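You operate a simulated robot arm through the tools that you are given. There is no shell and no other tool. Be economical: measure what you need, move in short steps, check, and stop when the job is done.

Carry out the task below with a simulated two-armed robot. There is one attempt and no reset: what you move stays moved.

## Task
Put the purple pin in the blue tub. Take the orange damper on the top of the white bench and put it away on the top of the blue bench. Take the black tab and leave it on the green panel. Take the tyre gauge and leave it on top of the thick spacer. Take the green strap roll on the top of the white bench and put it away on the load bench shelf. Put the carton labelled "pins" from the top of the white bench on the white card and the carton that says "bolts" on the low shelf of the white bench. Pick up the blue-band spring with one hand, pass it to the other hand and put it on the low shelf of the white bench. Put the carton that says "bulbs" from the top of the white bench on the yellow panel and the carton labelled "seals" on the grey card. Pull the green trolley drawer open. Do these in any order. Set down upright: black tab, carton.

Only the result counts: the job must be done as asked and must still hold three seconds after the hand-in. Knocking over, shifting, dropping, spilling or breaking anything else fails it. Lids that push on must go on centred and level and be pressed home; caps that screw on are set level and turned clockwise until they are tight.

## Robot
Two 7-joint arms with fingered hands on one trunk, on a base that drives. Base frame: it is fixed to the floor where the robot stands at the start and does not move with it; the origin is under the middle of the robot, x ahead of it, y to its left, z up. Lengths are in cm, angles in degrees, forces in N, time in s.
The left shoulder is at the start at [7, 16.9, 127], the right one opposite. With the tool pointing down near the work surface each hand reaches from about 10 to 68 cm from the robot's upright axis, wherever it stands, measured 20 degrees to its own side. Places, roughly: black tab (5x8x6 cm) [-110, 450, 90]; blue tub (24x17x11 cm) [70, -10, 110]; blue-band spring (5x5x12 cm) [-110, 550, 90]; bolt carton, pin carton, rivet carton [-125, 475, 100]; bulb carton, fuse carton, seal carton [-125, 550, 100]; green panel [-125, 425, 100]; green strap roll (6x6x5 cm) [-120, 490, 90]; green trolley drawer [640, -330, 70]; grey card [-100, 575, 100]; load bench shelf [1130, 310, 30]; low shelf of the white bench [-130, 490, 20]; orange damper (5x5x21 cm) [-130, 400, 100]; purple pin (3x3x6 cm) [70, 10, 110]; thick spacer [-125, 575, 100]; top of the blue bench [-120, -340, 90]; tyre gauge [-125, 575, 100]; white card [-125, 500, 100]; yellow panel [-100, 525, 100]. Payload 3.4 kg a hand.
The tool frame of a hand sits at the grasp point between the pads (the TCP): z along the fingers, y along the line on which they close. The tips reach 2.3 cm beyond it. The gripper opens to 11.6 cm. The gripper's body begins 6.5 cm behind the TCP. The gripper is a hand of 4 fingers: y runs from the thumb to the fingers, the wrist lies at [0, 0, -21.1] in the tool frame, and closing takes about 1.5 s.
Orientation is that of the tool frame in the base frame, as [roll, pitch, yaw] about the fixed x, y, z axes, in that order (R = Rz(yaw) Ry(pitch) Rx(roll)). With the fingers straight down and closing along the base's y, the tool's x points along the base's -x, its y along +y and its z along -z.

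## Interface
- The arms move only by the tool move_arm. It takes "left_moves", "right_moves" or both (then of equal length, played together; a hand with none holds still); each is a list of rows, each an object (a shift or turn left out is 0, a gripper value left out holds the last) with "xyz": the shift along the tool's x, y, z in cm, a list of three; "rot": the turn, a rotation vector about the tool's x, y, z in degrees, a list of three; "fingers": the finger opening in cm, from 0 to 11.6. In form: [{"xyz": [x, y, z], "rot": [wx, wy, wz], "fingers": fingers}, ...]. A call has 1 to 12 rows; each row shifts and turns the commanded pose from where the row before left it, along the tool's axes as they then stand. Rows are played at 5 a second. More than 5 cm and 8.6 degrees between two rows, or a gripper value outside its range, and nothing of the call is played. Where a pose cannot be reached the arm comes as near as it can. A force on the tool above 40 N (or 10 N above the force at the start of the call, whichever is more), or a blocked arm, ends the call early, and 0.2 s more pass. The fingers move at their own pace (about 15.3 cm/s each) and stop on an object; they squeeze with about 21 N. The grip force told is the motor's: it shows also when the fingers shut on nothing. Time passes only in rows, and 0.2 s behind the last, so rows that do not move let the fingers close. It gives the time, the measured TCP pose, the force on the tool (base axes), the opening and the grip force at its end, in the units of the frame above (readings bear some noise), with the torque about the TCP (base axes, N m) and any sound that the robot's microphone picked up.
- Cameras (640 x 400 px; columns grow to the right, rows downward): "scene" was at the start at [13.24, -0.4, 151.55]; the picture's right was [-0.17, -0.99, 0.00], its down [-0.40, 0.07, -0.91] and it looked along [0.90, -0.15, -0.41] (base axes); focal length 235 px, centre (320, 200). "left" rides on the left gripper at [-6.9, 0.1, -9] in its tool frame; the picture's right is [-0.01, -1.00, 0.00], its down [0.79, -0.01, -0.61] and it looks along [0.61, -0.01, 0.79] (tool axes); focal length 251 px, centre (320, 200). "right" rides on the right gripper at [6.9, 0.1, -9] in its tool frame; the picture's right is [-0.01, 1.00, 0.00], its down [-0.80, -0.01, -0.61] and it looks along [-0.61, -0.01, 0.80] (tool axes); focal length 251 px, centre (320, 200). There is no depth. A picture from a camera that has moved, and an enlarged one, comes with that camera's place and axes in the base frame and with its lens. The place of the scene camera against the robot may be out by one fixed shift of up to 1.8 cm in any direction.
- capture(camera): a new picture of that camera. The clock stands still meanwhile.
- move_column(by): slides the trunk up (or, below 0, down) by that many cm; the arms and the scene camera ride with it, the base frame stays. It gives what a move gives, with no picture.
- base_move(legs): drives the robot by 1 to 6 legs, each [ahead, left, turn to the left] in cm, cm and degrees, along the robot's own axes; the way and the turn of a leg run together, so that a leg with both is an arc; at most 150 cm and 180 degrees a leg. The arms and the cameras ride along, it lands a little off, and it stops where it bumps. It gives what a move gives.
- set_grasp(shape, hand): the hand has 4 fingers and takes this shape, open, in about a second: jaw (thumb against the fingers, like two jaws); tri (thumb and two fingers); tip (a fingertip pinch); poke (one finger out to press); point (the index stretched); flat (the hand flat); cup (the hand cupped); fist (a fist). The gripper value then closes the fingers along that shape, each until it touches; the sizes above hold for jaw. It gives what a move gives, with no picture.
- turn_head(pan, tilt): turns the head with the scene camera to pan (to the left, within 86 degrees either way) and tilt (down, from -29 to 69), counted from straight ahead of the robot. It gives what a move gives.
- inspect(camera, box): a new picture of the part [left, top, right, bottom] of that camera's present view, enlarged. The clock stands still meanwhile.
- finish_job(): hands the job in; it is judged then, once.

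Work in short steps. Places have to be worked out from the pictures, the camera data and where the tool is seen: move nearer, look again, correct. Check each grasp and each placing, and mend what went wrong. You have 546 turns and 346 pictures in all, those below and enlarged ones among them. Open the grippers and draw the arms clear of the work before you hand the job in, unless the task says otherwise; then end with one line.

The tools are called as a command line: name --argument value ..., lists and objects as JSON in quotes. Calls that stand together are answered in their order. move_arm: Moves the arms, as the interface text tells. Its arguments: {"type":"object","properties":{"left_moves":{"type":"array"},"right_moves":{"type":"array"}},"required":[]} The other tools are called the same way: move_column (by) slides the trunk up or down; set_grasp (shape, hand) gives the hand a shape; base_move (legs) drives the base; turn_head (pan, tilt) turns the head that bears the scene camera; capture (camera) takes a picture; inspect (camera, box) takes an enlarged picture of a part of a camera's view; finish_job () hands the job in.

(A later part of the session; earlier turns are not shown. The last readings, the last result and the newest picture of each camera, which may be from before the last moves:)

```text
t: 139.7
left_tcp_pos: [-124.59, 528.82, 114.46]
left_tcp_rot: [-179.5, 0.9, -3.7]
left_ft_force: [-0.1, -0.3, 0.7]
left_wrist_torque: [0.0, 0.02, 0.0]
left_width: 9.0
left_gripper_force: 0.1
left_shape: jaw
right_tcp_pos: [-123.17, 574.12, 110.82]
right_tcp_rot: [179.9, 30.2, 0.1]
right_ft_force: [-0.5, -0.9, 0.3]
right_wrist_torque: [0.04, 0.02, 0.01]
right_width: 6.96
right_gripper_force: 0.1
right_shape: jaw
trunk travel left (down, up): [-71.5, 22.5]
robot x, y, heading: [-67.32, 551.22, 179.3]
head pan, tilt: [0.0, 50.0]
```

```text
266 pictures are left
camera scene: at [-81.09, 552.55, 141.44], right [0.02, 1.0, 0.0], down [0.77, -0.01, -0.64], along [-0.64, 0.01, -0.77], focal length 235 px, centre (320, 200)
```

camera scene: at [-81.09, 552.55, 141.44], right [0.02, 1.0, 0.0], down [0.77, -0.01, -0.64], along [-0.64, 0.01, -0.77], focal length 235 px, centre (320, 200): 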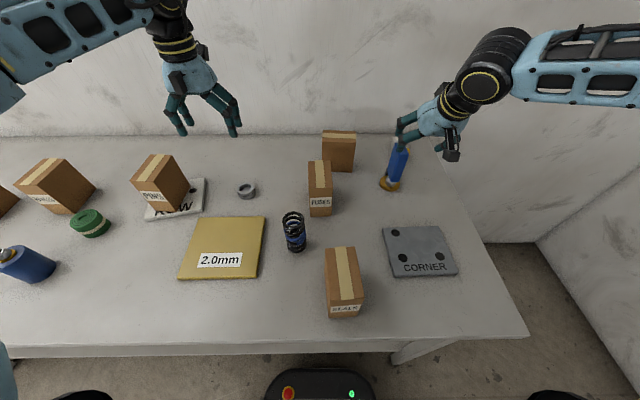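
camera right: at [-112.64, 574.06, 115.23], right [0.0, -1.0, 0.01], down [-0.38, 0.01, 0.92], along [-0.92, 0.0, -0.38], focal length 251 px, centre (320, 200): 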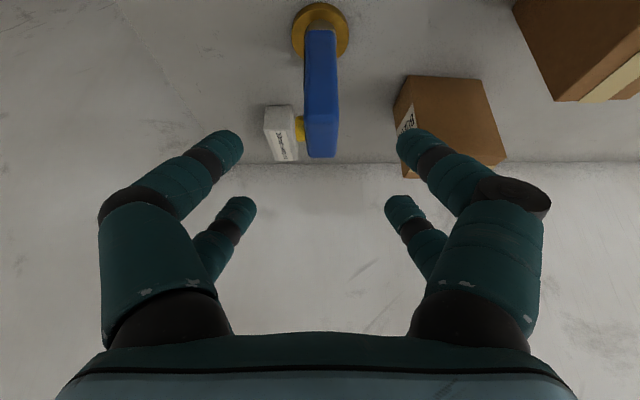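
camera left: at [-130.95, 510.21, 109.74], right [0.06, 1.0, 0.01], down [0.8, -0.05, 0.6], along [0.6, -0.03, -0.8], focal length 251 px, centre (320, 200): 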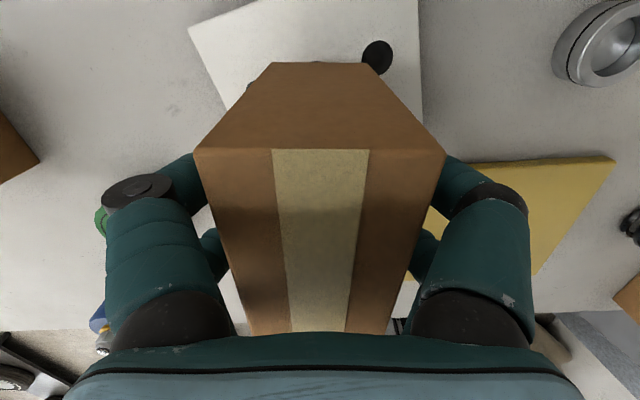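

The gauge stands on the spacer. Next is the seals carton, so I'll back up 7 cm and strafe left 17 cm to put it on the right-hand side, then straighten the hand.

base_move --legs '[[-7, 0, 0], [0, 17, 0]]'

move_arm --right_moves '[{"rot": [0, 7.5, 0], "xyz": [0, 0, -2], "fingers": 11}, {"rot": [0, 7.5, 0], "xyz": [1, 0, -2]}, {"rot": [0, 7.5, 0], "xyz": [3, 0, 0]}, {"rot": [0, 7.5, 0], "xyz": [3, 0, 0]}, {"xyz": [3, 0, 0]}, {}]'

capture --camera "right"

```text
t: 141.8
left_tcp_pos: [-117.89, 512.2, 114.51]
left_tcp_rot: [-179.7, 0.8, -3.8]
left_ft_force: [0.2, 1.2, -0.9]
left_wrist_torque: [-0.03, -0.04, 0.02]
left_width: 8.96
left_gripper_force: 0.2
left_shape: jaw
right_tcp_pos: [-116.46, 557.52, 110.8]
right_tcp_rot: [179.7, 30.2, -0.1]
right_ft_force: [-0.4, 0.1, -0.8]
right_wrist_torque: [-0.01, 0.0, 0.0]
right_width: 6.95
right_gripper_force: 0.0
right_shape: jaw
trunk travel left (down, up): [-71.5, 22.5]
robot x, y, heading: [-60.46, 534.25, 179.2]
head pan, tilt: [0.0, 50.0]
```

```text
t: 143.2
left_tcp_pos: [-117.81, 511.96, 114.43]
left_tcp_rot: [-179.6, 1.0, -3.7]
left_ft_force: [-0.5, 0.3, -0.2]
left_wrist_torque: [0.0, -0.01, 0.01]
left_width: 8.98
left_gripper_force: 0.1
left_shape: jaw
right_tcp_pos: [-104.67, 557.29, 112.8]
right_tcp_rot: [179.9, 0.1, 0.1]
right_ft_force: [-0.3, -0.4, -0.3]
right_wrist_torque: [0.01, -0.04, -0.02]
right_width: 10.98
right_gripper_force: 0.1
right_shape: jaw
trunk travel left (down, up): [-71.5, 22.5]
robot x, y, heading: [-60.69, 534.44, 179.3]
head pan, tilt: [0.0, 50.0]
```

```text
265 pictures are left
camera right: at [-97.79, 557.12, 121.86], right [-0.01, -1.0, 0.0], down [-0.79, 0.01, 0.61], along [-0.61, 0.0, -0.79], focal length 251 px, centre (320, 200)
```

right: 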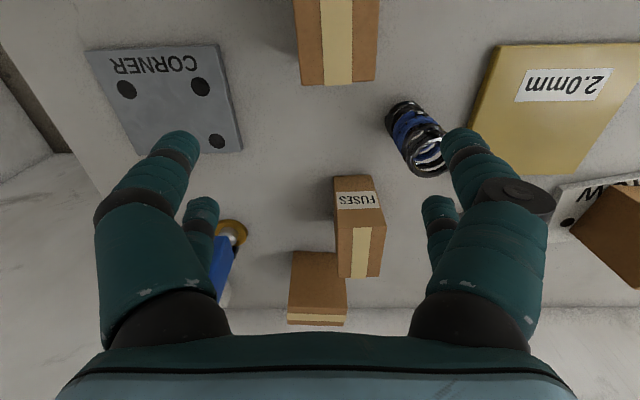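

The seals carton centre is at about (-98, 555.6), yaw ~0. I'll move over it.

move_arm --right_moves '[{"xyz": [3.4, 0.85, 0]}, {"xyz": [3.3, 0.85, 2]}, {"xyz": [0, 0, 4]}, {}]'

capture --camera "right"

```text
t: 144.2
left_tcp_pos: [-117.65, 511.9, 114.54]
left_tcp_rot: [-179.6, 0.9, -3.7]
left_ft_force: [-0.8, -0.4, 0.5]
left_wrist_torque: [0.03, 0.05, 0.01]
left_width: 9.0
left_gripper_force: 0.2
left_shape: jaw
right_tcp_pos: [-98.07, 555.69, 106.79]
right_tcp_rot: [179.9, 0.2, 0.0]
right_ft_force: [0.2, -0.7, -0.5]
right_wrist_torque: [0.0, 0.02, 0.02]
right_width: 10.99
right_gripper_force: 0.1
right_shape: jaw
trunk travel left (down, up): [-71.5, 22.5]
robot x, y, heading: [-60.64, 534.05, 179.1]
head pan, tilt: [0.0, 50.0]
```

```text
264 pictures are left
camera right: at [-91.02, 555.57, 115.81], right [-0.01, -1.0, 0.0], down [-0.79, 0.01, 0.61], along [-0.61, 0.0, -0.79], focal length 251 px, centre (320, 200)
```

right: 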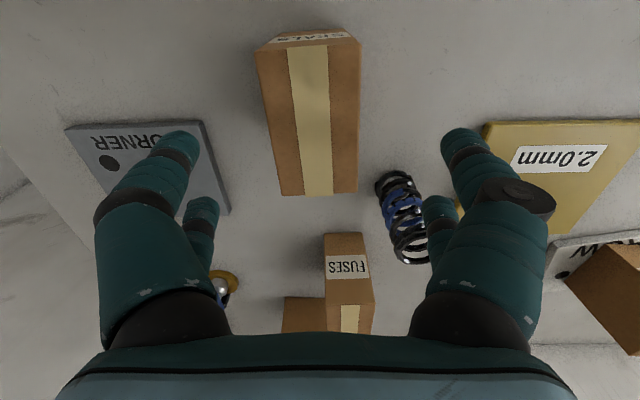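

move_arm --right_moves '[{"xyz": [0.5, -0.2, 2.5], "rot": [0, 0, -3.5]}, {"xyz": [0, 0, 4]}, {"xyz": [0, 0, 4]}, {}, {"fingers": 4}, {}, {}, {"fingers": 0}, {}, {}, {}]'

capture --camera "right"

```text
t: 146.6
left_tcp_pos: [-117.72, 511.9, 114.37]
left_tcp_rot: [-179.5, 0.9, -3.8]
left_ft_force: [0.3, 0.1, -0.1]
left_wrist_torque: [0.02, 0.03, 0.0]
left_width: 9.0
left_gripper_force: 0.0
left_shape: jaw
right_tcp_pos: [-97.67, 555.86, 96.29]
right_tcp_rot: [179.8, 0.2, 3.6]
right_ft_force: [-0.4, -0.5, 0.7]
right_wrist_torque: [0.0, -0.01, 0.01]
right_width: 5.31
right_gripper_force: 21.0
right_shape: jaw
trunk travel left (down, up): [-71.5, 22.5]
robot x, y, heading: [-60.71, 533.95, 179.2]
head pan, tilt: [0.0, 50.0]
```

```text
263 pictures are left
camera right: at [-90.65, 556.15, 105.28], right [0.05, -1.0, 0.0], down [-0.79, -0.04, 0.61], along [-0.61, -0.03, -0.79], focal length 251 px, centre (320, 200)
```

right: 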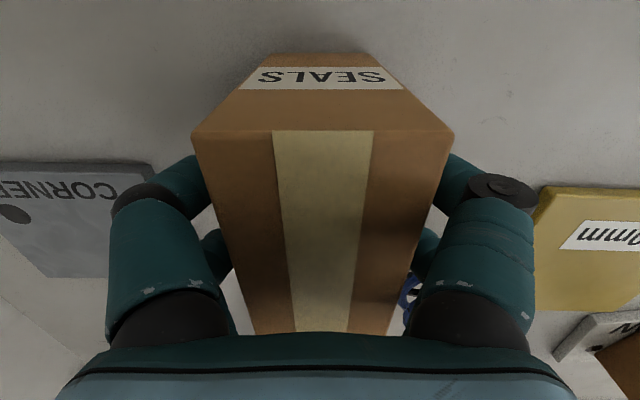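

Gripped. I'll lift and strafe right 16 cm, then adjust over the grey card, centre (-107.6, 576.2).

move_arm --right_moves '[{"xyz": [0, 0, -3]}, {"xyz": [0, 0, -4]}, {"xyz": [0, 0, -3]}, {}]'

base_move --legs '[[0, -17, 0]]'

move_arm --right_moves '[{"xyz": [-3.3, -1.2, 0]}, {"xyz": [-3.3, -1.2, 0]}, {"xyz": [-3.3, -1.2, 0]}, {}]'

capture --camera "right"

capture --camera "scene"

```text
t: 147.6
left_tcp_pos: [-117.69, 511.95, 114.43]
left_tcp_rot: [-179.5, 0.9, -3.7]
left_ft_force: [-0.7, -0.1, -0.9]
left_wrist_torque: [-0.01, -0.02, 0.0]
left_width: 8.99
left_gripper_force: 0.0
left_shape: jaw
right_tcp_pos: [-97.8, 555.9, 106.31]
right_tcp_rot: [179.9, 0.1, 3.6]
right_ft_force: [0.0, 0.4, -1.2]
right_wrist_torque: [-0.01, 0.02, -0.05]
right_width: 5.35
right_gripper_force: 20.8
right_shape: jaw
trunk travel left (down, up): [-71.5, 22.5]
robot x, y, heading: [-60.93, 533.95, 178.9]
head pan, tilt: [0.0, 50.0]
```

```text
t: 149.1
left_tcp_pos: [-117.62, 529.08, 114.45]
left_tcp_rot: [-179.5, 0.8, -3.8]
left_ft_force: [0.7, -0.6, 0.4]
left_wrist_torque: [0.03, -0.01, -0.02]
left_width: 8.98
left_gripper_force: 0.1
left_shape: jaw
right_tcp_pos: [-97.42, 572.87, 106.37]
right_tcp_rot: [180.0, 0.2, 3.5]
right_ft_force: [-1.1, 0.5, -1.0]
right_wrist_torque: [-0.01, -0.01, 0.0]
right_width: 5.32
right_gripper_force: 20.6
right_shape: jaw
trunk travel left (down, up): [-71.5, 22.5]
robot x, y, heading: [-60.43, 551.44, 178.7]
head pan, tilt: [0.0, 50.0]
```

```text
t: 150.1
left_tcp_pos: [-117.39, 529.34, 114.53]
left_tcp_rot: [-179.6, 0.8, -3.8]
left_ft_force: [-0.2, -0.2, -0.1]
left_wrist_torque: [-0.03, 0.0, -0.01]
left_width: 8.97
left_gripper_force: 0.0
left_shape: jaw
right_tcp_pos: [-107.5, 576.09, 106.37]
right_tcp_rot: [180.0, 0.2, 3.6]
right_ft_force: [0.7, -0.7, -1.3]
right_wrist_torque: [0.01, -0.04, 0.02]
right_width: 5.31
right_gripper_force: 21.0
right_shape: jaw
trunk travel left (down, up): [-71.5, 22.5]
robot x, y, heading: [-60.62, 551.33, 179.1]
head pan, tilt: [0.0, 50.0]
```

```text
262 pictures are left
camera right: at [-100.54, 576.37, 115.33], right [0.05, -1.0, 0.0], down [-0.79, -0.04, 0.61], along [-0.61, -0.03, -0.79], focal length 251 px, centre (320, 200)
```

right: 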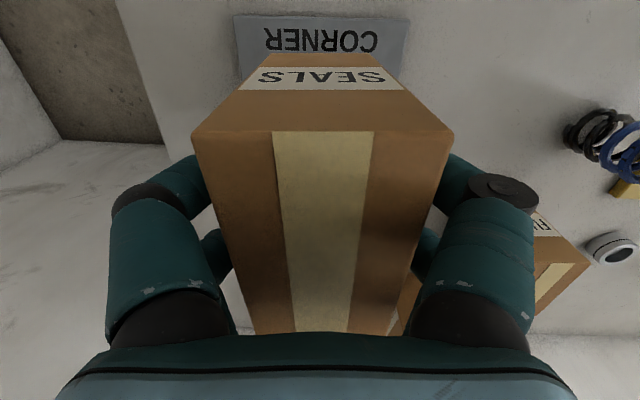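

```text
261 pictures are left
camera scene: at [-73.93, 552.82, 141.45], right [0.02, 1.0, 0.0], down [0.77, -0.01, -0.64], along [-0.64, 0.01, -0.77], focal length 235 px, centre (320, 200)
```

scene: 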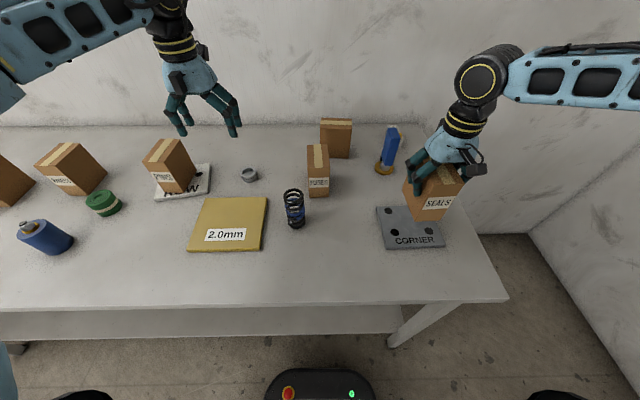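

Centred over the card. I'll lower gently.

move_arm --right_moves '[{"xyz": [0, 0, 3]}, {"xyz": [0, 0, 3]}, {"xyz": [0, 0, 2]}, {"xyz": [0, 0, 0.6]}, {"xyz": [0, 0, 0.4]}, {}, {"xyz": [0, 0, 0.2]}, {}]'

```text
t: 151.8
left_tcp_pos: [-117.28, 529.17, 114.59]
left_tcp_rot: [-179.6, 1.0, -3.8]
left_ft_force: [0.6, -0.1, 0.4]
left_wrist_torque: [-0.03, 0.01, -0.03]
left_width: 9.0
left_gripper_force: 0.1
left_shape: jaw
right_tcp_pos: [-107.59, 576.0, 97.65]
right_tcp_rot: [180.0, 0.9, 3.5]
right_ft_force: [0.9, -0.8, 22.6]
right_wrist_torque: [0.11, -0.12, 0.03]
right_width: 5.39
right_gripper_force: 20.8
right_shape: jaw
trunk travel left (down, up): [-71.5, 22.5]
robot x, y, heading: [-60.27, 551.46, 179.0]
head pan, tilt: [0.0, 50.0]
stopped in row 8 (right hand): the force on the tool passed its limit (the readings are from after the stop); the commanded pose is now the measured one
```

move_arm --right_moves '[{"xyz": [0, 0, -0.2]}, {"fingers": 9}, {}, {}, {"xyz": [0, 0, -3]}, {"xyz": [0, 0, -4]}, {"xyz": [0, 0, -4]}, {"xyz": [0, 0, -3]}]'

inspect --camera "scene" --box '[340, 100, 520, 260]'

```text
t: 153.6
left_tcp_pos: [-117.48, 529.19, 114.4]
left_tcp_rot: [-179.6, 0.8, -3.8]
left_ft_force: [-0.5, 0.9, -0.4]
left_wrist_torque: [0.0, 0.03, 0.01]
left_width: 8.97
left_gripper_force: 0.1
left_shape: jaw
right_tcp_pos: [-107.54, 576.04, 111.61]
right_tcp_rot: [179.8, 0.5, 3.6]
right_ft_force: [0.1, -0.1, -0.1]
right_wrist_torque: [-0.02, 0.0, 0.03]
right_width: 8.96
right_gripper_force: 0.0
right_shape: jaw
trunk travel left (down, up): [-71.5, 22.5]
robot x, y, heading: [-60.22, 551.47, 179.1]
head pan, tilt: [0.0, 50.0]
```

```text
2.50 times, centred on (430, 180) of scene
camera zoom: at [-73.94, 552.84, 141.44], right [0.02, 1.0, 0.0], down [0.77, -0.01, -0.64], along [-0.64, 0.01, -0.77], focal length 588 px, centre (45, 250)
```

zoom: 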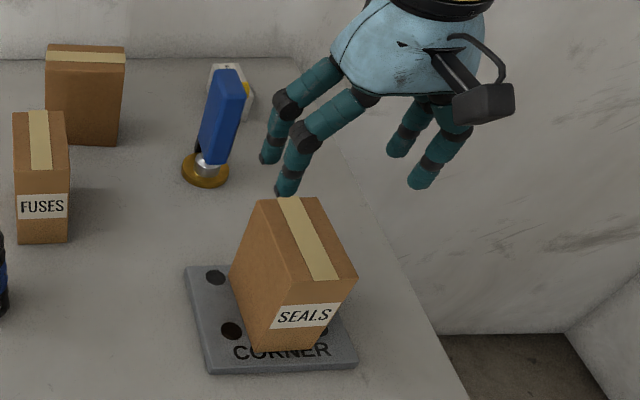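

The seals carton is on the grey card. Next is the bulbs carton, far back near (-139, 558) with its long side along y. I'll need about 50° tilt to reach over the fuses carton, so I'll position the base and tilt the hand.

base_move --legs '[[0, 15.5, 0]]'

move_arm --right_moves '[{"rot": [0, 0, 3.5], "xyz": [0, 0, -3], "fingers": 11.5}, {"rot": [0, -8.3, 0]}, {"rot": [0, -8.3, 0]}, {"rot": [0, -8.3, 0]}, {"rot": [0, -8.3, 0]}, {"rot": [0, -8.3, 0]}, {"rot": [0, -8.3, 0]}, {}]'

capture --camera "right"

capture --camera "scene"

```text
t: 155.0
left_tcp_pos: [-117.82, 513.81, 114.57]
left_tcp_rot: [-179.8, 1.0, -3.9]
left_ft_force: [-0.2, 0.3, 0.3]
left_wrist_torque: [-0.02, -0.01, 0.02]
left_width: 8.98
left_gripper_force: 0.0
left_shape: jaw
right_tcp_pos: [-107.8, 560.57, 111.54]
right_tcp_rot: [179.8, 0.5, 3.5]
right_ft_force: [-0.5, 0.3, 0.3]
right_wrist_torque: [0.01, 0.08, 0.01]
right_width: 8.97
right_gripper_force: 0.1
right_shape: jaw
trunk travel left (down, up): [-71.5, 22.5]
robot x, y, heading: [-60.52, 535.79, 179.3]
head pan, tilt: [0.0, 50.0]
```

```text
t: 156.8
left_tcp_pos: [-117.76, 513.82, 114.44]
left_tcp_rot: [-179.7, 1.0, -3.8]
left_ft_force: [0.0, 0.8, -0.2]
left_wrist_torque: [-0.05, 0.04, -0.02]
left_width: 8.97
left_gripper_force: 0.0
left_shape: jaw
right_tcp_pos: [-107.9, 560.43, 114.42]
right_tcp_rot: [179.7, 50.4, -0.2]
right_ft_force: [-0.1, 0.2, 1.1]
right_wrist_torque: [-0.01, -0.02, 0.0]
right_width: 11.48
right_gripper_force: 0.0
right_shape: jaw
trunk travel left (down, up): [-71.5, 22.5]
robot x, y, heading: [-60.74, 535.73, 179.1]
head pan, tilt: [0.0, 50.0]
```

```text
259 pictures are left
camera right: at [-96.53, 560.31, 115.0], right [-0.01, -1.0, 0.01], down [-0.04, 0.01, 1.0], along [-1.0, 0.0, -0.04], focal length 251 px, centre (320, 200)
```

right: 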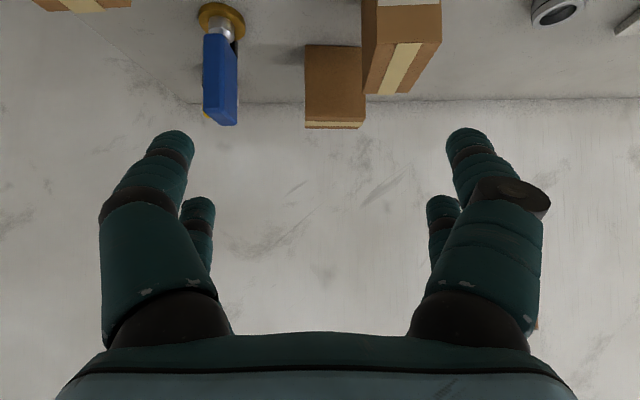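

```text
258 pictures are left
camera scene: at [-74.26, 537.29, 141.44], right [0.02, 1.0, 0.0], down [0.77, -0.01, -0.64], along [-0.64, 0.01, -0.77], focal length 235 px, centre (320, 200)
```

scene: 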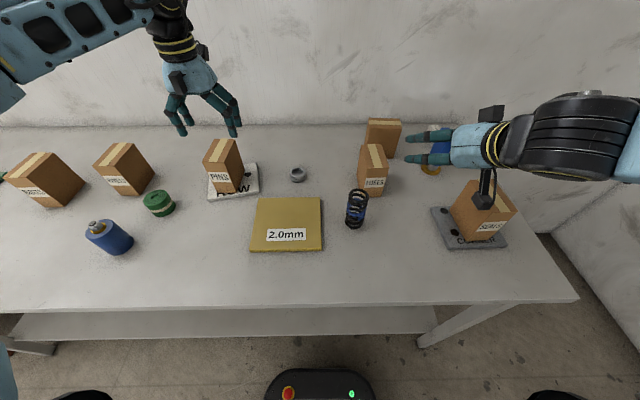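

inspect --camera "scene" --box '[340, 100, 440, 220]'

inspect --camera "right" --box '[180, 0, 460, 140]'

```text
3.33 times, centred on (390, 160) of scene
camera zoom: at [-74.26, 537.29, 141.44], right [0.02, 1.0, 0.0], down [0.77, -0.01, -0.64], along [-0.64, 0.01, -0.77], focal length 784 px, centre (87, 333)
```

zoom: 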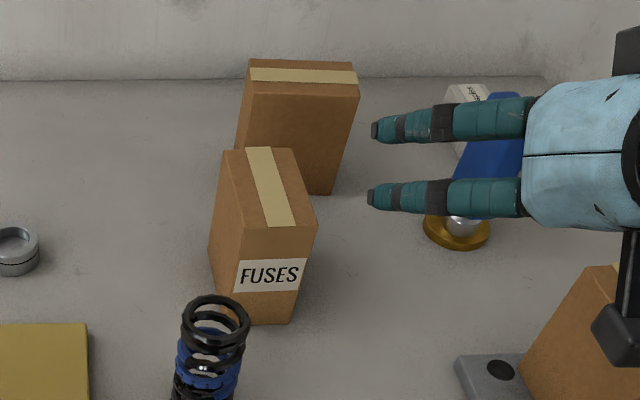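

```text
2.29 times, centred on (320, 70) of right
camera zoom: at [-96.53, 560.31, 115.0], right [-0.01, -1.0, 0.01], down [-0.04, 0.01, 1.0], along [-1.0, 0.0, -0.04], focal length 575 px, centre (320, 497)
```

zoom: 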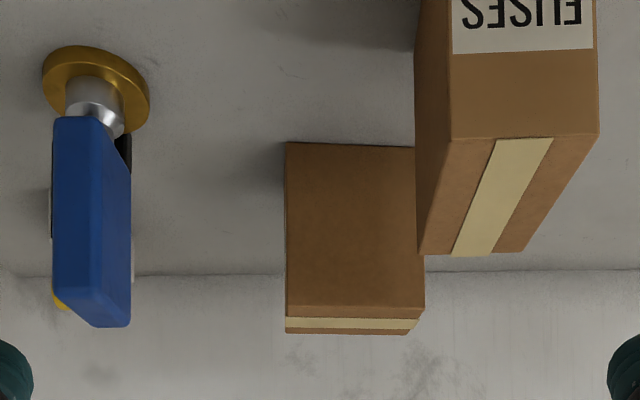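

The bulbs carton's front face is at x ≈ -136.3, y 553–562.7; centre ≈ (-139, 557.8), yaw about -4°. I'll drive ahead 7.3 cm and bring the tilted hand in along its axis.

base_move --legs '[[7.3, 0, 0]]'

move_arm --right_moves '[{"xyz": [-0.5, 0.65, 4.1]}, {"xyz": [-0.5, 0.65, 4.1]}, {"xyz": [-0.5, 0.65, 4.1]}, {"xyz": [-0.5, 0.65, 4.1]}, {}]'

capture --camera "right"

capture --camera "scene"

```text
t: 157.8
left_tcp_pos: [-124.72, 513.89, 114.6]
left_tcp_rot: [-179.6, 1.2, -3.8]
left_ft_force: [0.2, -0.2, 0.2]
left_wrist_torque: [0.01, 0.05, 0.0]
left_width: 8.96
left_gripper_force: 0.1
left_shape: jaw
right_tcp_pos: [-114.9, 560.57, 114.58]
right_tcp_rot: [179.7, 50.6, -0.1]
right_ft_force: [0.7, -0.1, -0.1]
right_wrist_torque: [0.04, 0.01, 0.02]
right_width: 11.46
right_gripper_force: 0.0
right_shape: jaw
trunk travel left (down, up): [-71.5, 22.5]
robot x, y, heading: [-67.94, 536.32, 179.3]
head pan, tilt: [0.0, 50.0]
```

```text
t: 159.0
left_tcp_pos: [-124.92, 513.95, 114.54]
left_tcp_rot: [-179.6, 1.0, -3.8]
left_ft_force: [-0.2, -1.2, 1.0]
left_wrist_torque: [-0.02, 0.02, 0.0]
left_width: 8.99
left_gripper_force: 0.1
left_shape: jaw
right_tcp_pos: [-129.12, 557.95, 105.63]
right_tcp_rot: [179.7, 50.4, -0.2]
right_ft_force: [0.1, -0.3, 0.1]
right_wrist_torque: [-0.04, 0.01, -0.01]
right_width: 11.49
right_gripper_force: 0.1
right_shape: jaw
trunk travel left (down, up): [-71.5, 22.5]
robot x, y, heading: [-67.64, 536.15, 179.0]
head pan, tilt: [0.0, 50.0]
```

```text
255 pictures are left
camera right: at [-117.74, 557.85, 106.09], right [-0.01, -1.0, 0.01], down [-0.04, 0.01, 1.0], along [-1.0, 0.0, -0.04], focal length 251 px, centre (320, 200)
```

right: 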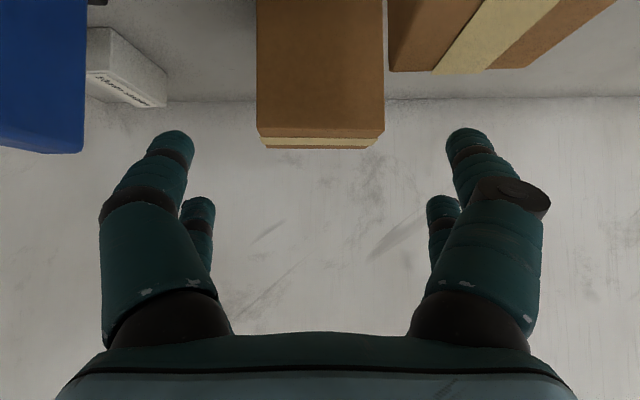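

```text
254 pictures are left
camera scene: at [-81.42, 537.46, 141.45], right [0.02, 1.0, 0.0], down [0.77, -0.01, -0.64], along [-0.64, 0.01, -0.77], focal length 235 px, centre (320, 200)
```

scene: 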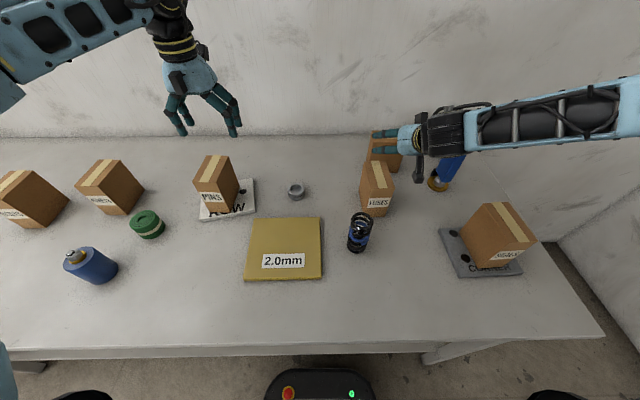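

Well aligned. I'll advance along the tool axis.

move_arm --right_moves '[{"xyz": [0, 0, 4]}, {"xyz": [0, 0, 4]}, {"xyz": [0, 0, 4]}, {}]'

capture --camera "right"

inspect --camera "scene" --box '[340, 90, 460, 230]'

```text
t: 160.0
left_tcp_pos: [-125.07, 513.83, 114.38]
left_tcp_rot: [-179.6, 0.8, -3.8]
left_ft_force: [0.1, 0.1, -0.4]
left_wrist_torque: [-0.02, 0.0, 0.02]
left_width: 9.0
left_gripper_force: 0.1
left_shape: jaw
right_tcp_pos: [-135.65, 559.52, 99.77]
right_tcp_rot: [179.8, 50.3, -0.2]
right_ft_force: [0.8, -2.1, 1.0]
right_wrist_torque: [-0.09, 0.03, 0.09]
right_width: 11.48
right_gripper_force: 0.1
right_shape: jaw
right hand out of reach, approached as far as the arm can: row 3
trunk travel left (down, up): [-71.5, 22.5]
robot x, y, heading: [-67.66, 535.95, 178.8]
head pan, tilt: [0.0, 50.0]
```

```text
253 pictures are left
camera right: at [-124.25, 559.34, 100.15], right [0.0, -1.0, 0.01], down [-0.04, 0.01, 1.0], along [-1.0, 0.0, -0.04], focal length 251 px, centre (320, 200)
```

right: 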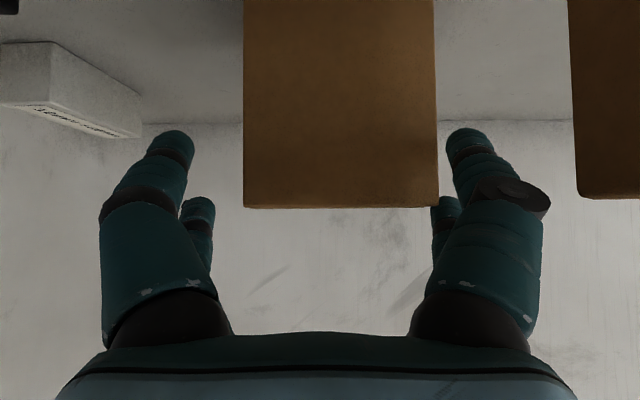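

```text
2.86 times, centred on (400, 160) of scene
camera zoom: at [-81.54, 537.37, 141.44], right [0.02, 1.0, 0.0], down [0.77, -0.01, -0.64], along [-0.64, 0.01, -0.77], focal length 672 px, centre (91, 314)
```

zoom: 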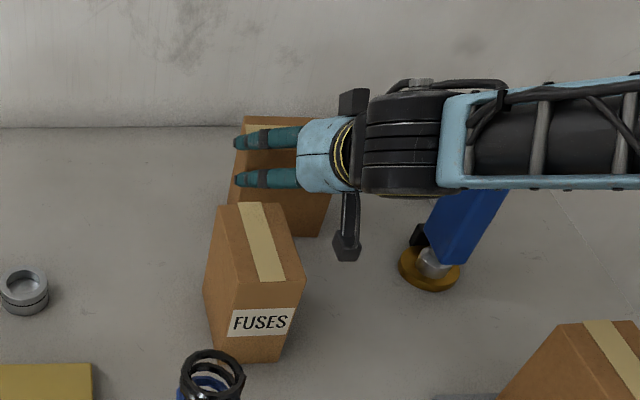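

The arm drifted in y at its inward limit. I'll back out, strafe the base 6 cm left so the target is more outward, and re-approach.

move_arm --right_moves '[{"xyz": [0, 0, -4]}, {"xyz": [0, 0, -4]}, {}]'

base_move --legs '[[0, 7, 0]]'

move_arm --right_moves '[{"xyz": [0, -2.5, 0]}, {"xyz": [0, -2.8, 0]}, {}]'

capture --camera "right"

```text
t: 160.8
left_tcp_pos: [-125.13, 513.69, 114.5]
left_tcp_rot: [-179.6, 0.9, -3.8]
left_ft_force: [0.0, 0.1, -0.3]
left_wrist_torque: [0.0, 0.02, 0.04]
left_width: 8.98
left_gripper_force: 0.1
left_shape: jaw
right_tcp_pos: [-129.55, 559.49, 104.86]
right_tcp_rot: [179.8, 50.3, -0.2]
right_ft_force: [0.2, 0.3, -0.2]
right_wrist_torque: [-0.01, 0.01, -0.03]
right_width: 11.51
right_gripper_force: 0.0
right_shape: jaw
trunk travel left (down, up): [-71.5, 22.5]
robot x, y, heading: [-67.72, 536.06, 178.8]
head pan, tilt: [0.0, 50.0]
```

```text
t: 161.8
left_tcp_pos: [-125.25, 507.09, 114.61]
left_tcp_rot: [-179.8, 0.9, -3.9]
left_ft_force: [-0.2, -0.6, 0.4]
left_wrist_torque: [0.0, 0.03, 0.0]
left_width: 8.98
left_gripper_force: 0.1
left_shape: jaw
right_tcp_pos: [-129.55, 552.83, 104.79]
right_tcp_rot: [179.6, 50.3, -0.4]
right_ft_force: [-0.5, 1.1, 0.8]
right_wrist_torque: [-0.01, 0.01, 0.02]
right_width: 11.49
right_gripper_force: 0.0
right_shape: jaw
trunk travel left (down, up): [-71.5, 22.5]
robot x, y, heading: [-67.45, 528.98, 178.9]
head pan, tilt: [0.0, 50.0]
```

```text
t: 162.6
left_tcp_pos: [-125.26, 506.74, 114.48]
left_tcp_rot: [-179.5, 1.0, -3.8]
left_ft_force: [0.4, 0.4, -0.7]
left_wrist_torque: [0.02, 0.0, -0.01]
left_width: 9.0
left_gripper_force: 0.0
left_shape: jaw
right_tcp_pos: [-129.61, 557.71, 104.89]
right_tcp_rot: [179.9, 50.3, -0.1]
right_ft_force: [0.4, -0.1, -0.6]
right_wrist_torque: [0.04, 0.04, -0.03]
right_width: 11.5
right_gripper_force: 0.1
right_shape: jaw
trunk travel left (down, up): [-71.5, 22.5]
robot x, y, heading: [-67.77, 528.79, 178.6]
head pan, tilt: [0.0, 50.0]
```

```text
251 pictures are left
camera right: at [-118.22, 557.54, 105.4], right [-0.01, -1.0, 0.01], down [-0.04, 0.01, 1.0], along [-1.0, 0.01, -0.04], focal length 251 px, centre (320, 200)
```

right: 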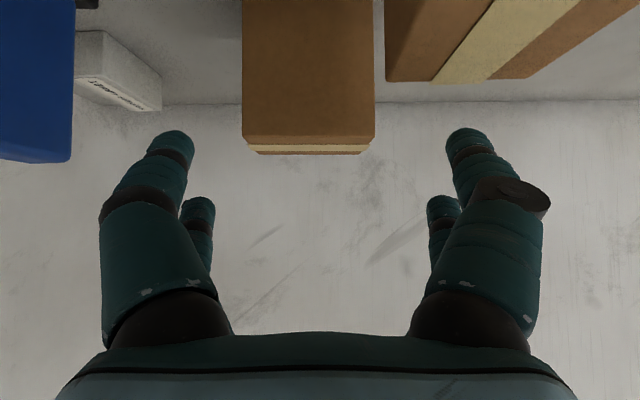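

move_arm --right_moves '[{"xyz": [0, -0.5, 3]}, {"xyz": [0, 0, 3]}, {"xyz": [0, 0, 3]}, {"xyz": [0, 0, 2.5]}, {}]'

capture --camera "right"

```text
t: 163.8
left_tcp_pos: [-125.19, 506.76, 114.44]
left_tcp_rot: [-179.6, 1.0, -3.9]
left_ft_force: [0.0, 1.0, -0.1]
left_wrist_torque: [-0.01, 0.0, -0.01]
left_width: 8.99
left_gripper_force: 0.1
left_shape: jaw
right_tcp_pos: [-137.54, 558.39, 98.22]
right_tcp_rot: [179.8, 50.4, -0.3]
right_ft_force: [-0.5, 0.4, 0.5]
right_wrist_torque: [-0.01, -0.02, 0.01]
right_width: 11.5
right_gripper_force: 0.1
right_shape: jaw
right hand out of reach, approached as far as the arm can: row 4
trunk travel left (down, up): [-71.5, 22.5]
robot x, y, heading: [-68.09, 529.1, 178.8]
head pan, tilt: [0.0, 50.0]
```

```text
250 pictures are left
camera right: at [-126.1, 558.23, 98.67], right [-0.01, -1.0, 0.01], down [-0.04, 0.01, 1.0], along [-1.0, 0.01, -0.04], focal length 251 px, centre (320, 200)
```

right: 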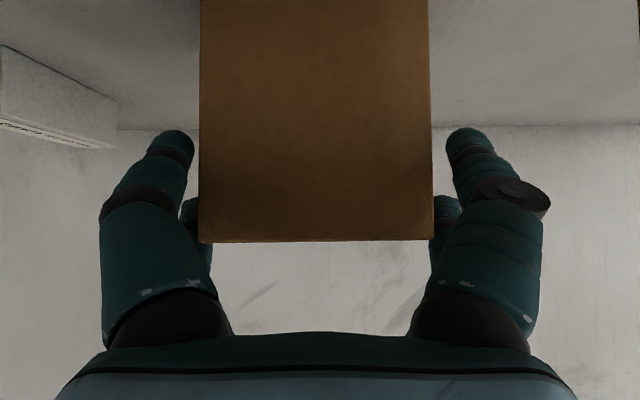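

Fingers straddle the carton with about 2.6 cm overlap. I'll try nudging the base ahead slightly for a fuller grip before closing.

base_move --legs '[[1.0, 0, 0]]'

move_arm --right_moves '[{"fingers": 9}, {}, {}, {"fingers": 6}, {}, {}, {}]'

capture --camera "right"

```text
t: 164.7
left_tcp_pos: [-125.79, 506.88, 114.37]
left_tcp_rot: [-179.6, 0.8, -3.8]
left_ft_force: [-0.2, -0.4, -0.8]
left_wrist_torque: [0.03, -0.03, 0.0]
left_width: 8.97
left_gripper_force: 0.0
left_shape: jaw
right_tcp_pos: [-138.1, 558.48, 98.2]
right_tcp_rot: [179.9, 50.3, -0.2]
right_ft_force: [0.6, 0.5, -0.6]
right_wrist_torque: [0.0, 0.0, 0.0]
right_width: 11.49
right_gripper_force: 0.0
right_shape: jaw
trunk travel left (down, up): [-71.5, 22.5]
robot x, y, heading: [-68.8, 529.08, 178.7]
head pan, tilt: [0.0, 50.0]
stopped in leg 1: the robot was blocked; the commanded pose is now the measured one
```

```text
t: 166.3
left_tcp_pos: [-125.71, 506.86, 114.54]
left_tcp_rot: [-179.6, 0.9, -3.8]
left_ft_force: [-0.4, 0.5, -0.1]
left_wrist_torque: [0.04, -0.01, -0.01]
left_width: 8.99
left_gripper_force: 0.0
left_shape: jaw
right_tcp_pos: [-138.09, 558.44, 98.17]
right_tcp_rot: [179.7, 50.5, -0.2]
right_ft_force: [-0.3, 0.1, 0.4]
right_wrist_torque: [0.01, -0.03, -0.01]
right_width: 9.61
right_gripper_force: 20.3
right_shape: jaw
trunk travel left (down, up): [-71.5, 22.5]
robot x, y, heading: [-68.53, 528.95, 179.0]
head pan, tilt: [0.0, 50.0]
```

```text
249 pictures are left
camera right: at [-126.68, 558.28, 98.65], right [-0.01, -1.0, 0.01], down [-0.04, 0.01, 1.0], along [-1.0, 0.01, -0.04], focal length 251 px, centre (320, 200)
```

right: 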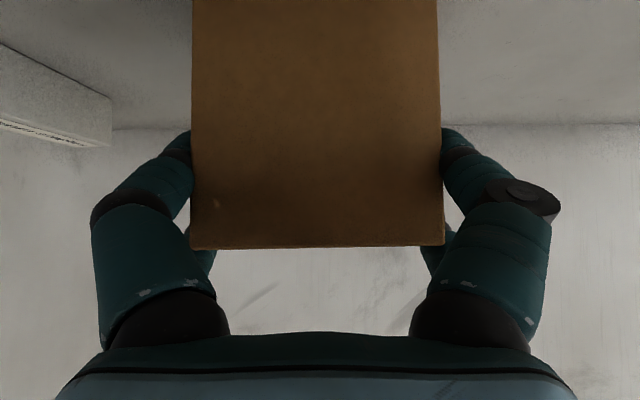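

Gripped at 9.6 cm. I'll lift straight up with the trunk.

move_column --by 4

capture --camera "right"

move_column --by 13

capture --camera "scene"

```text
t: 167.1
left_tcp_pos: [-125.73, 506.74, 118.52]
left_tcp_rot: [-179.6, 0.9, -3.9]
left_ft_force: [0.2, 0.0, -0.2]
left_wrist_torque: [0.05, 0.01, 0.0]
left_width: 9.0
left_gripper_force: 0.1
left_shape: jaw
right_tcp_pos: [-138.1, 558.4, 102.27]
right_tcp_rot: [179.7, 50.3, -0.2]
right_ft_force: [-1.1, -1.1, -0.5]
right_wrist_torque: [0.01, -0.01, -0.02]
right_width: 9.64
right_gripper_force: 20.5
right_shape: jaw
trunk travel left (down, up): [-75.5, 18.5]
robot x, y, heading: [-68.26, 529.11, 178.9]
head pan, tilt: [0.0, 50.0]
```

```text
248 pictures are left
camera right: at [-126.71, 558.29, 102.63], right [-0.01, -1.0, 0.01], down [-0.04, 0.01, 1.0], along [-1.0, 0.01, -0.04], focal length 251 px, centre (320, 200)
```

right: 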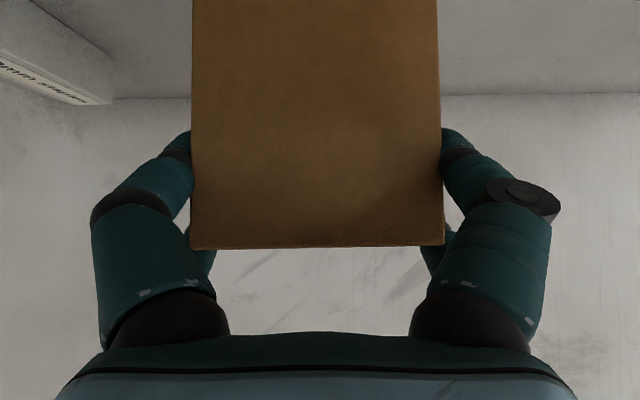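

```text
t: 168.7
left_tcp_pos: [-125.63, 506.91, 131.43]
left_tcp_rot: [-179.6, 1.0, -3.8]
left_ft_force: [0.0, 0.0, 0.1]
left_wrist_torque: [0.0, 0.01, 0.01]
left_width: 8.99
left_gripper_force: 0.0
left_shape: jaw
right_tcp_pos: [-138.09, 558.42, 115.16]
right_tcp_rot: [179.7, 50.2, -0.3]
right_ft_force: [-0.4, 0.0, -0.6]
right_wrist_torque: [0.01, 0.0, -0.01]
right_width: 9.63
right_gripper_force: 20.8
right_shape: jaw
trunk travel left (down, up): [-88.5, 5.5]
robot x, y, heading: [-68.44, 529.03, 178.9]
head pan, tilt: [0.0, 50.0]
```

```text
247 pictures are left
camera scene: at [-82.21, 530.47, 158.44], right [0.02, 1.0, 0.0], down [0.77, -0.01, -0.64], along [-0.64, 0.01, -0.77], focal length 235 px, centre (320, 200)
```

scene: 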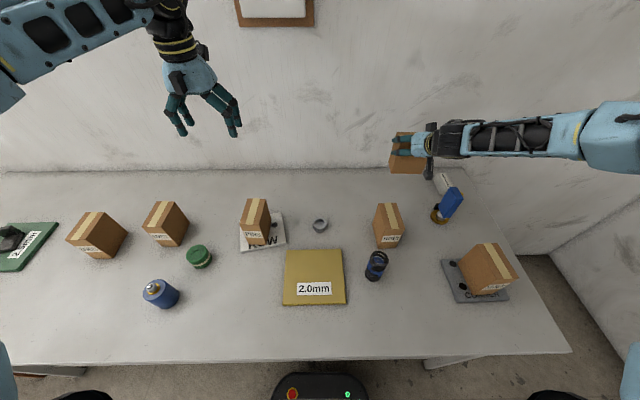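

The carton is held level. The yellow panel's centre is at about (-110.2, 527.8), so I'll carry the carton there with the base, backing 29 cm and strafing left 31 cm.

base_move --legs '[[-29, 0, 0], [0, 30.6, 0]]'

capture --camera "right"

capture --camera "scene"

```text
t: 172.4
left_tcp_pos: [-97.57, 475.75, 131.47]
left_tcp_rot: [-179.8, 0.9, -4.0]
left_ft_force: [-0.1, 0.6, -0.1]
left_wrist_torque: [-0.03, 0.0, 0.02]
left_width: 8.98
left_gripper_force: 0.2
left_shape: jaw
right_tcp_pos: [-109.85, 527.33, 115.03]
right_tcp_rot: [179.6, 50.4, -0.4]
right_ft_force: [0.2, 0.8, -1.0]
right_wrist_torque: [-0.03, 0.01, 0.03]
right_width: 9.62
right_gripper_force: 21.1
right_shape: jaw
trunk travel left (down, up): [-88.5, 5.5]
robot x, y, heading: [-40.43, 497.4, 178.8]
head pan, tilt: [0.0, 50.0]
```

```text
246 pictures are left
camera right: at [-98.42, 527.14, 115.59], right [-0.01, -1.0, 0.01], down [-0.04, 0.01, 1.0], along [-1.0, 0.01, -0.04], focal length 251 px, centre (320, 200)
```

right: 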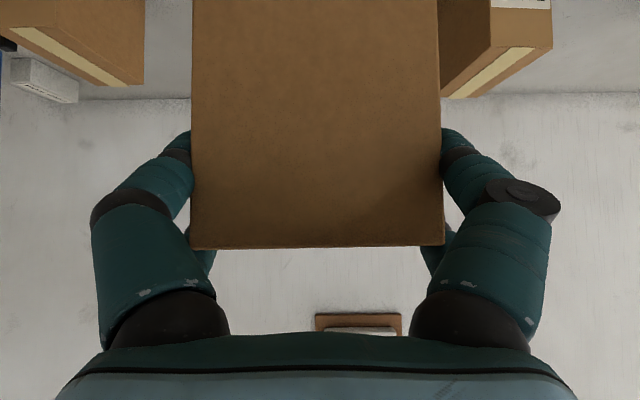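

```text
245 pictures are left
camera scene: at [-53.95, 499.37, 158.44], right [0.02, 1.0, 0.0], down [0.77, -0.02, -0.64], along [-0.64, 0.01, -0.77], focal length 235 px, centre (320, 200)
```

scene: 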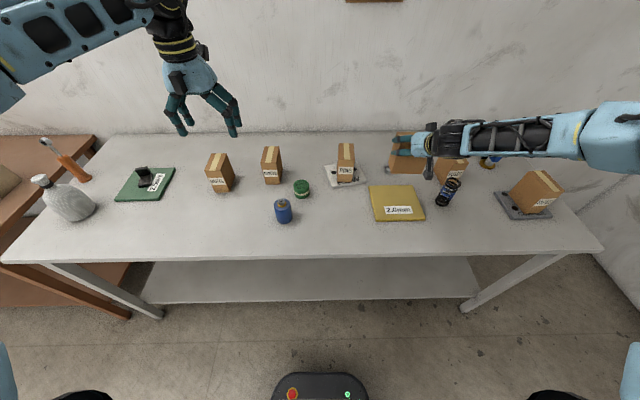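

Positioned over the panel. I'll lower with the trunk in stages.

move_column --by -13

inspect --camera "scene" --box '[330, 110, 520, 240]'

```text
t: 174.0
left_tcp_pos: [-97.54, 475.55, 118.49]
left_tcp_rot: [-179.6, 0.9, -3.9]
left_ft_force: [-0.1, 0.1, 0.2]
left_wrist_torque: [0.0, 0.0, 0.01]
left_width: 9.01
left_gripper_force: 0.1
left_shape: jaw
right_tcp_pos: [-109.82, 527.14, 102.24]
right_tcp_rot: [179.8, 50.5, -0.4]
right_ft_force: [-0.3, -0.1, -1.1]
right_wrist_torque: [0.01, -0.01, 0.02]
right_width: 9.64
right_gripper_force: 21.4
right_shape: jaw
trunk travel left (down, up): [-75.5, 18.5]
robot x, y, heading: [-40.25, 497.26, 179.0]
head pan, tilt: [0.0, 50.0]
```

```text
3.08 times, centred on (425, 175) of scene
camera zoom: at [-53.94, 499.06, 145.45], right [0.02, 1.0, 0.0], down [0.77, -0.01, -0.64], along [-0.64, 0.01, -0.77], focal length 724 px, centre (-3, 277)
```

zoom: 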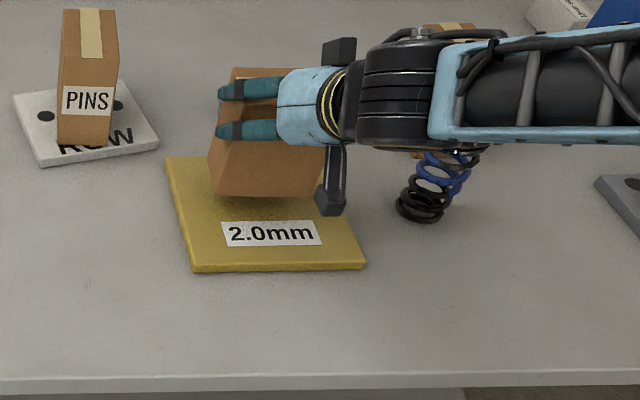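

move_arm --right_moves '[{"xyz": [0.64, -0.3, -0.77]}, {}]'

move_column --by -2.3

move_arm --right_moves '[{"xyz": [0.3, 0, 0.26]}, {}, {"xyz": [0.23, 0, 0.19]}, {}]'

inspect --camera "scene" --box '[330, 110, 520, 240]'

```text
t: 174.6
left_tcp_pos: [-97.44, 475.44, 118.51]
left_tcp_rot: [-179.6, 0.9, -3.9]
left_ft_force: [0.2, 0.3, -0.4]
left_wrist_torque: [-0.02, 0.0, -0.02]
left_width: 8.98
left_gripper_force: 0.1
left_shape: jaw
right_tcp_pos: [-108.86, 527.41, 102.2]
right_tcp_rot: [179.7, 50.3, -0.3]
right_ft_force: [-0.3, -0.2, -0.8]
right_wrist_torque: [0.01, -0.02, -0.01]
right_width: 9.66
right_gripper_force: 20.5
right_shape: jaw
trunk travel left (down, up): [-75.5, 18.5]
robot x, y, heading: [-40.41, 497.72, 179.1]
head pan, tilt: [0.0, 50.0]
```

```text
t: 175.3
left_tcp_pos: [-97.62, 475.6, 116.24]
left_tcp_rot: [-179.5, 0.9, -4.0]
left_ft_force: [-0.5, 0.5, 1.0]
left_wrist_torque: [-0.01, 0.01, -0.01]
left_width: 8.99
left_gripper_force: 0.2
left_shape: jaw
right_tcp_pos: [-108.81, 527.26, 99.8]
right_tcp_rot: [179.7, 50.4, -0.3]
right_ft_force: [-1.0, -0.2, -0.4]
right_wrist_torque: [0.0, 0.0, -0.02]
right_width: 9.61
right_gripper_force: 20.7
right_shape: jaw
trunk travel left (down, up): [-73.2, 20.8]
robot x, y, heading: [-40.42, 497.91, 179.0]
head pan, tilt: [0.0, 50.0]
```

```text
t: 176.3
left_tcp_pos: [-97.27, 475.57, 116.36]
left_tcp_rot: [-179.7, 0.9, -3.9]
left_ft_force: [0.0, -0.5, 0.8]
left_wrist_torque: [0.02, 0.03, -0.02]
left_width: 9.0
left_gripper_force: 0.1
left_shape: jaw
right_tcp_pos: [-108.72, 527.28, 99.49]
right_tcp_rot: [179.8, 50.6, -0.4]
right_ft_force: [-2.5, 2.9, 14.1]
right_wrist_torque: [-0.26, 0.0, 0.0]
right_width: 9.59
right_gripper_force: 21.2
right_shape: jaw
trunk travel left (down, up): [-73.2, 20.8]
robot x, y, heading: [-40.5, 497.13, 179.2]
head pan, tilt: [0.0, 50.0]
```

```text
3.08 times, centred on (425, 175) of scene
camera zoom: at [-53.69, 499.0, 143.19], right [0.02, 1.0, 0.0], down [0.76, -0.01, -0.64], along [-0.64, 0.01, -0.77], focal length 724 px, centre (-3, 277)
```

zoom: 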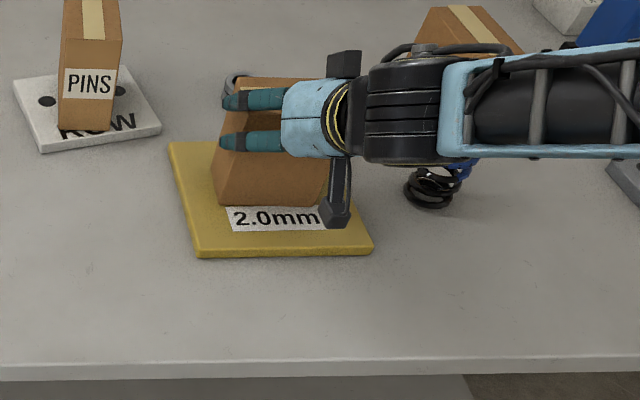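

Contact on the panel. I'll release and withdraw along the tool axis.

move_arm --right_moves '[{"xyz": [-0.1, 0, -0.1]}, {"fingers": 11.5}, {}, {}, {"xyz": [0, 0, -3]}, {"xyz": [0, 0, -4]}, {"xyz": [0, 0, -4]}, {"xyz": [-1, 0, -3]}, {}]'

capture --camera "scene"

```text
t: 178.3
left_tcp_pos: [-97.63, 475.48, 116.15]
left_tcp_rot: [-179.6, 0.9, -3.9]
left_ft_force: [-0.1, 0.4, 0.9]
left_wrist_torque: [-0.05, -0.06, 0.0]
left_width: 9.0
left_gripper_force: 0.1
left_shape: jaw
right_tcp_pos: [-98.74, 527.38, 109.11]
right_tcp_rot: [179.7, 50.3, -0.3]
right_ft_force: [-1.3, 0.9, 0.3]
right_wrist_torque: [0.03, 0.03, -0.04]
right_width: 11.5
right_gripper_force: 0.1
right_shape: jaw
trunk travel left (down, up): [-73.2, 20.8]
robot x, y, heading: [-40.64, 497.64, 178.9]
head pan, tilt: [0.0, 50.0]
```

```text
242 pictures are left
camera scene: at [-54.02, 499.08, 143.13], right [0.02, 1.0, 0.0], down [0.77, -0.01, -0.64], along [-0.64, 0.01, -0.77], focal length 235 px, centre (320, 200)
```

scene: 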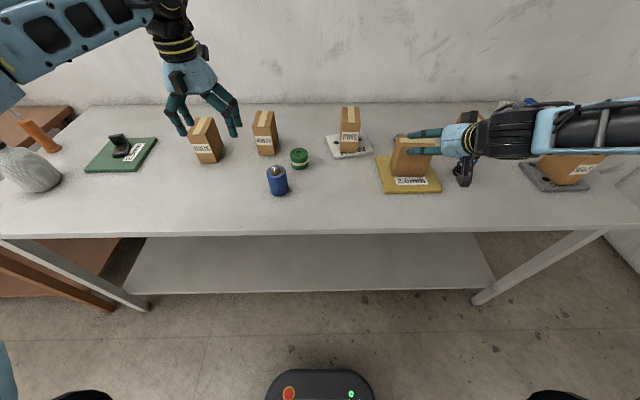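

The bulbs carton stands on the yellow panel. Next is the bolts carton for the low shelf. I'll keep the tilted right hand and strafe left 65 cm to it.

base_move --legs '[[0, 65.5, 0]]'

capture --camera "right"

capture --camera "scene"

```text
t: 181.9
left_tcp_pos: [-99.19, 410.51, 116.11]
left_tcp_rot: [-179.6, 1.0, -4.3]
left_ft_force: [0.7, -0.3, -0.1]
left_wrist_torque: [-0.02, 0.0, -0.03]
left_width: 8.99
left_gripper_force: 0.1
left_shape: jaw
right_tcp_pos: [-99.97, 462.43, 109.12]
right_tcp_rot: [179.8, 50.3, -0.7]
right_ft_force: [0.8, 0.0, -0.1]
right_wrist_torque: [0.0, -0.01, 0.02]
right_width: 11.5
right_gripper_force: 0.1
right_shape: jaw
trunk travel left (down, up): [-73.2, 20.8]
robot x, y, heading: [-41.81, 432.02, 178.4]
head pan, tilt: [0.0, 50.0]
```

```text
241 pictures are left
camera right: at [-88.58, 462.19, 109.61], right [-0.01, -1.0, 0.01], down [-0.04, 0.01, 1.0], along [-1.0, 0.01, -0.04], focal length 251 px, centre (320, 200)
```

right: 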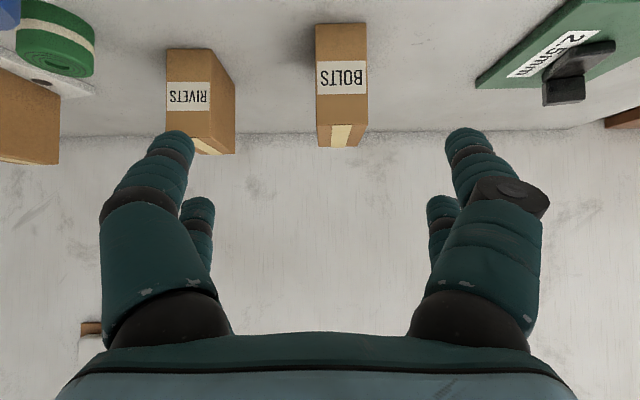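

```text
240 pictures are left
camera scene: at [-55.43, 433.69, 143.14], right [0.03, 1.0, 0.0], down [0.77, -0.02, -0.64], along [-0.64, 0.02, -0.77], focal length 235 px, centre (320, 200)
```

scene: 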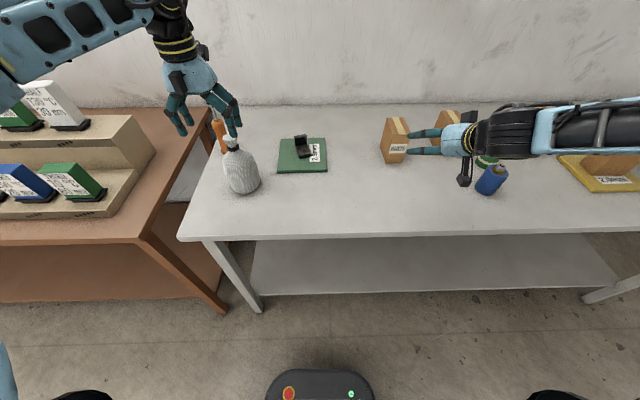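

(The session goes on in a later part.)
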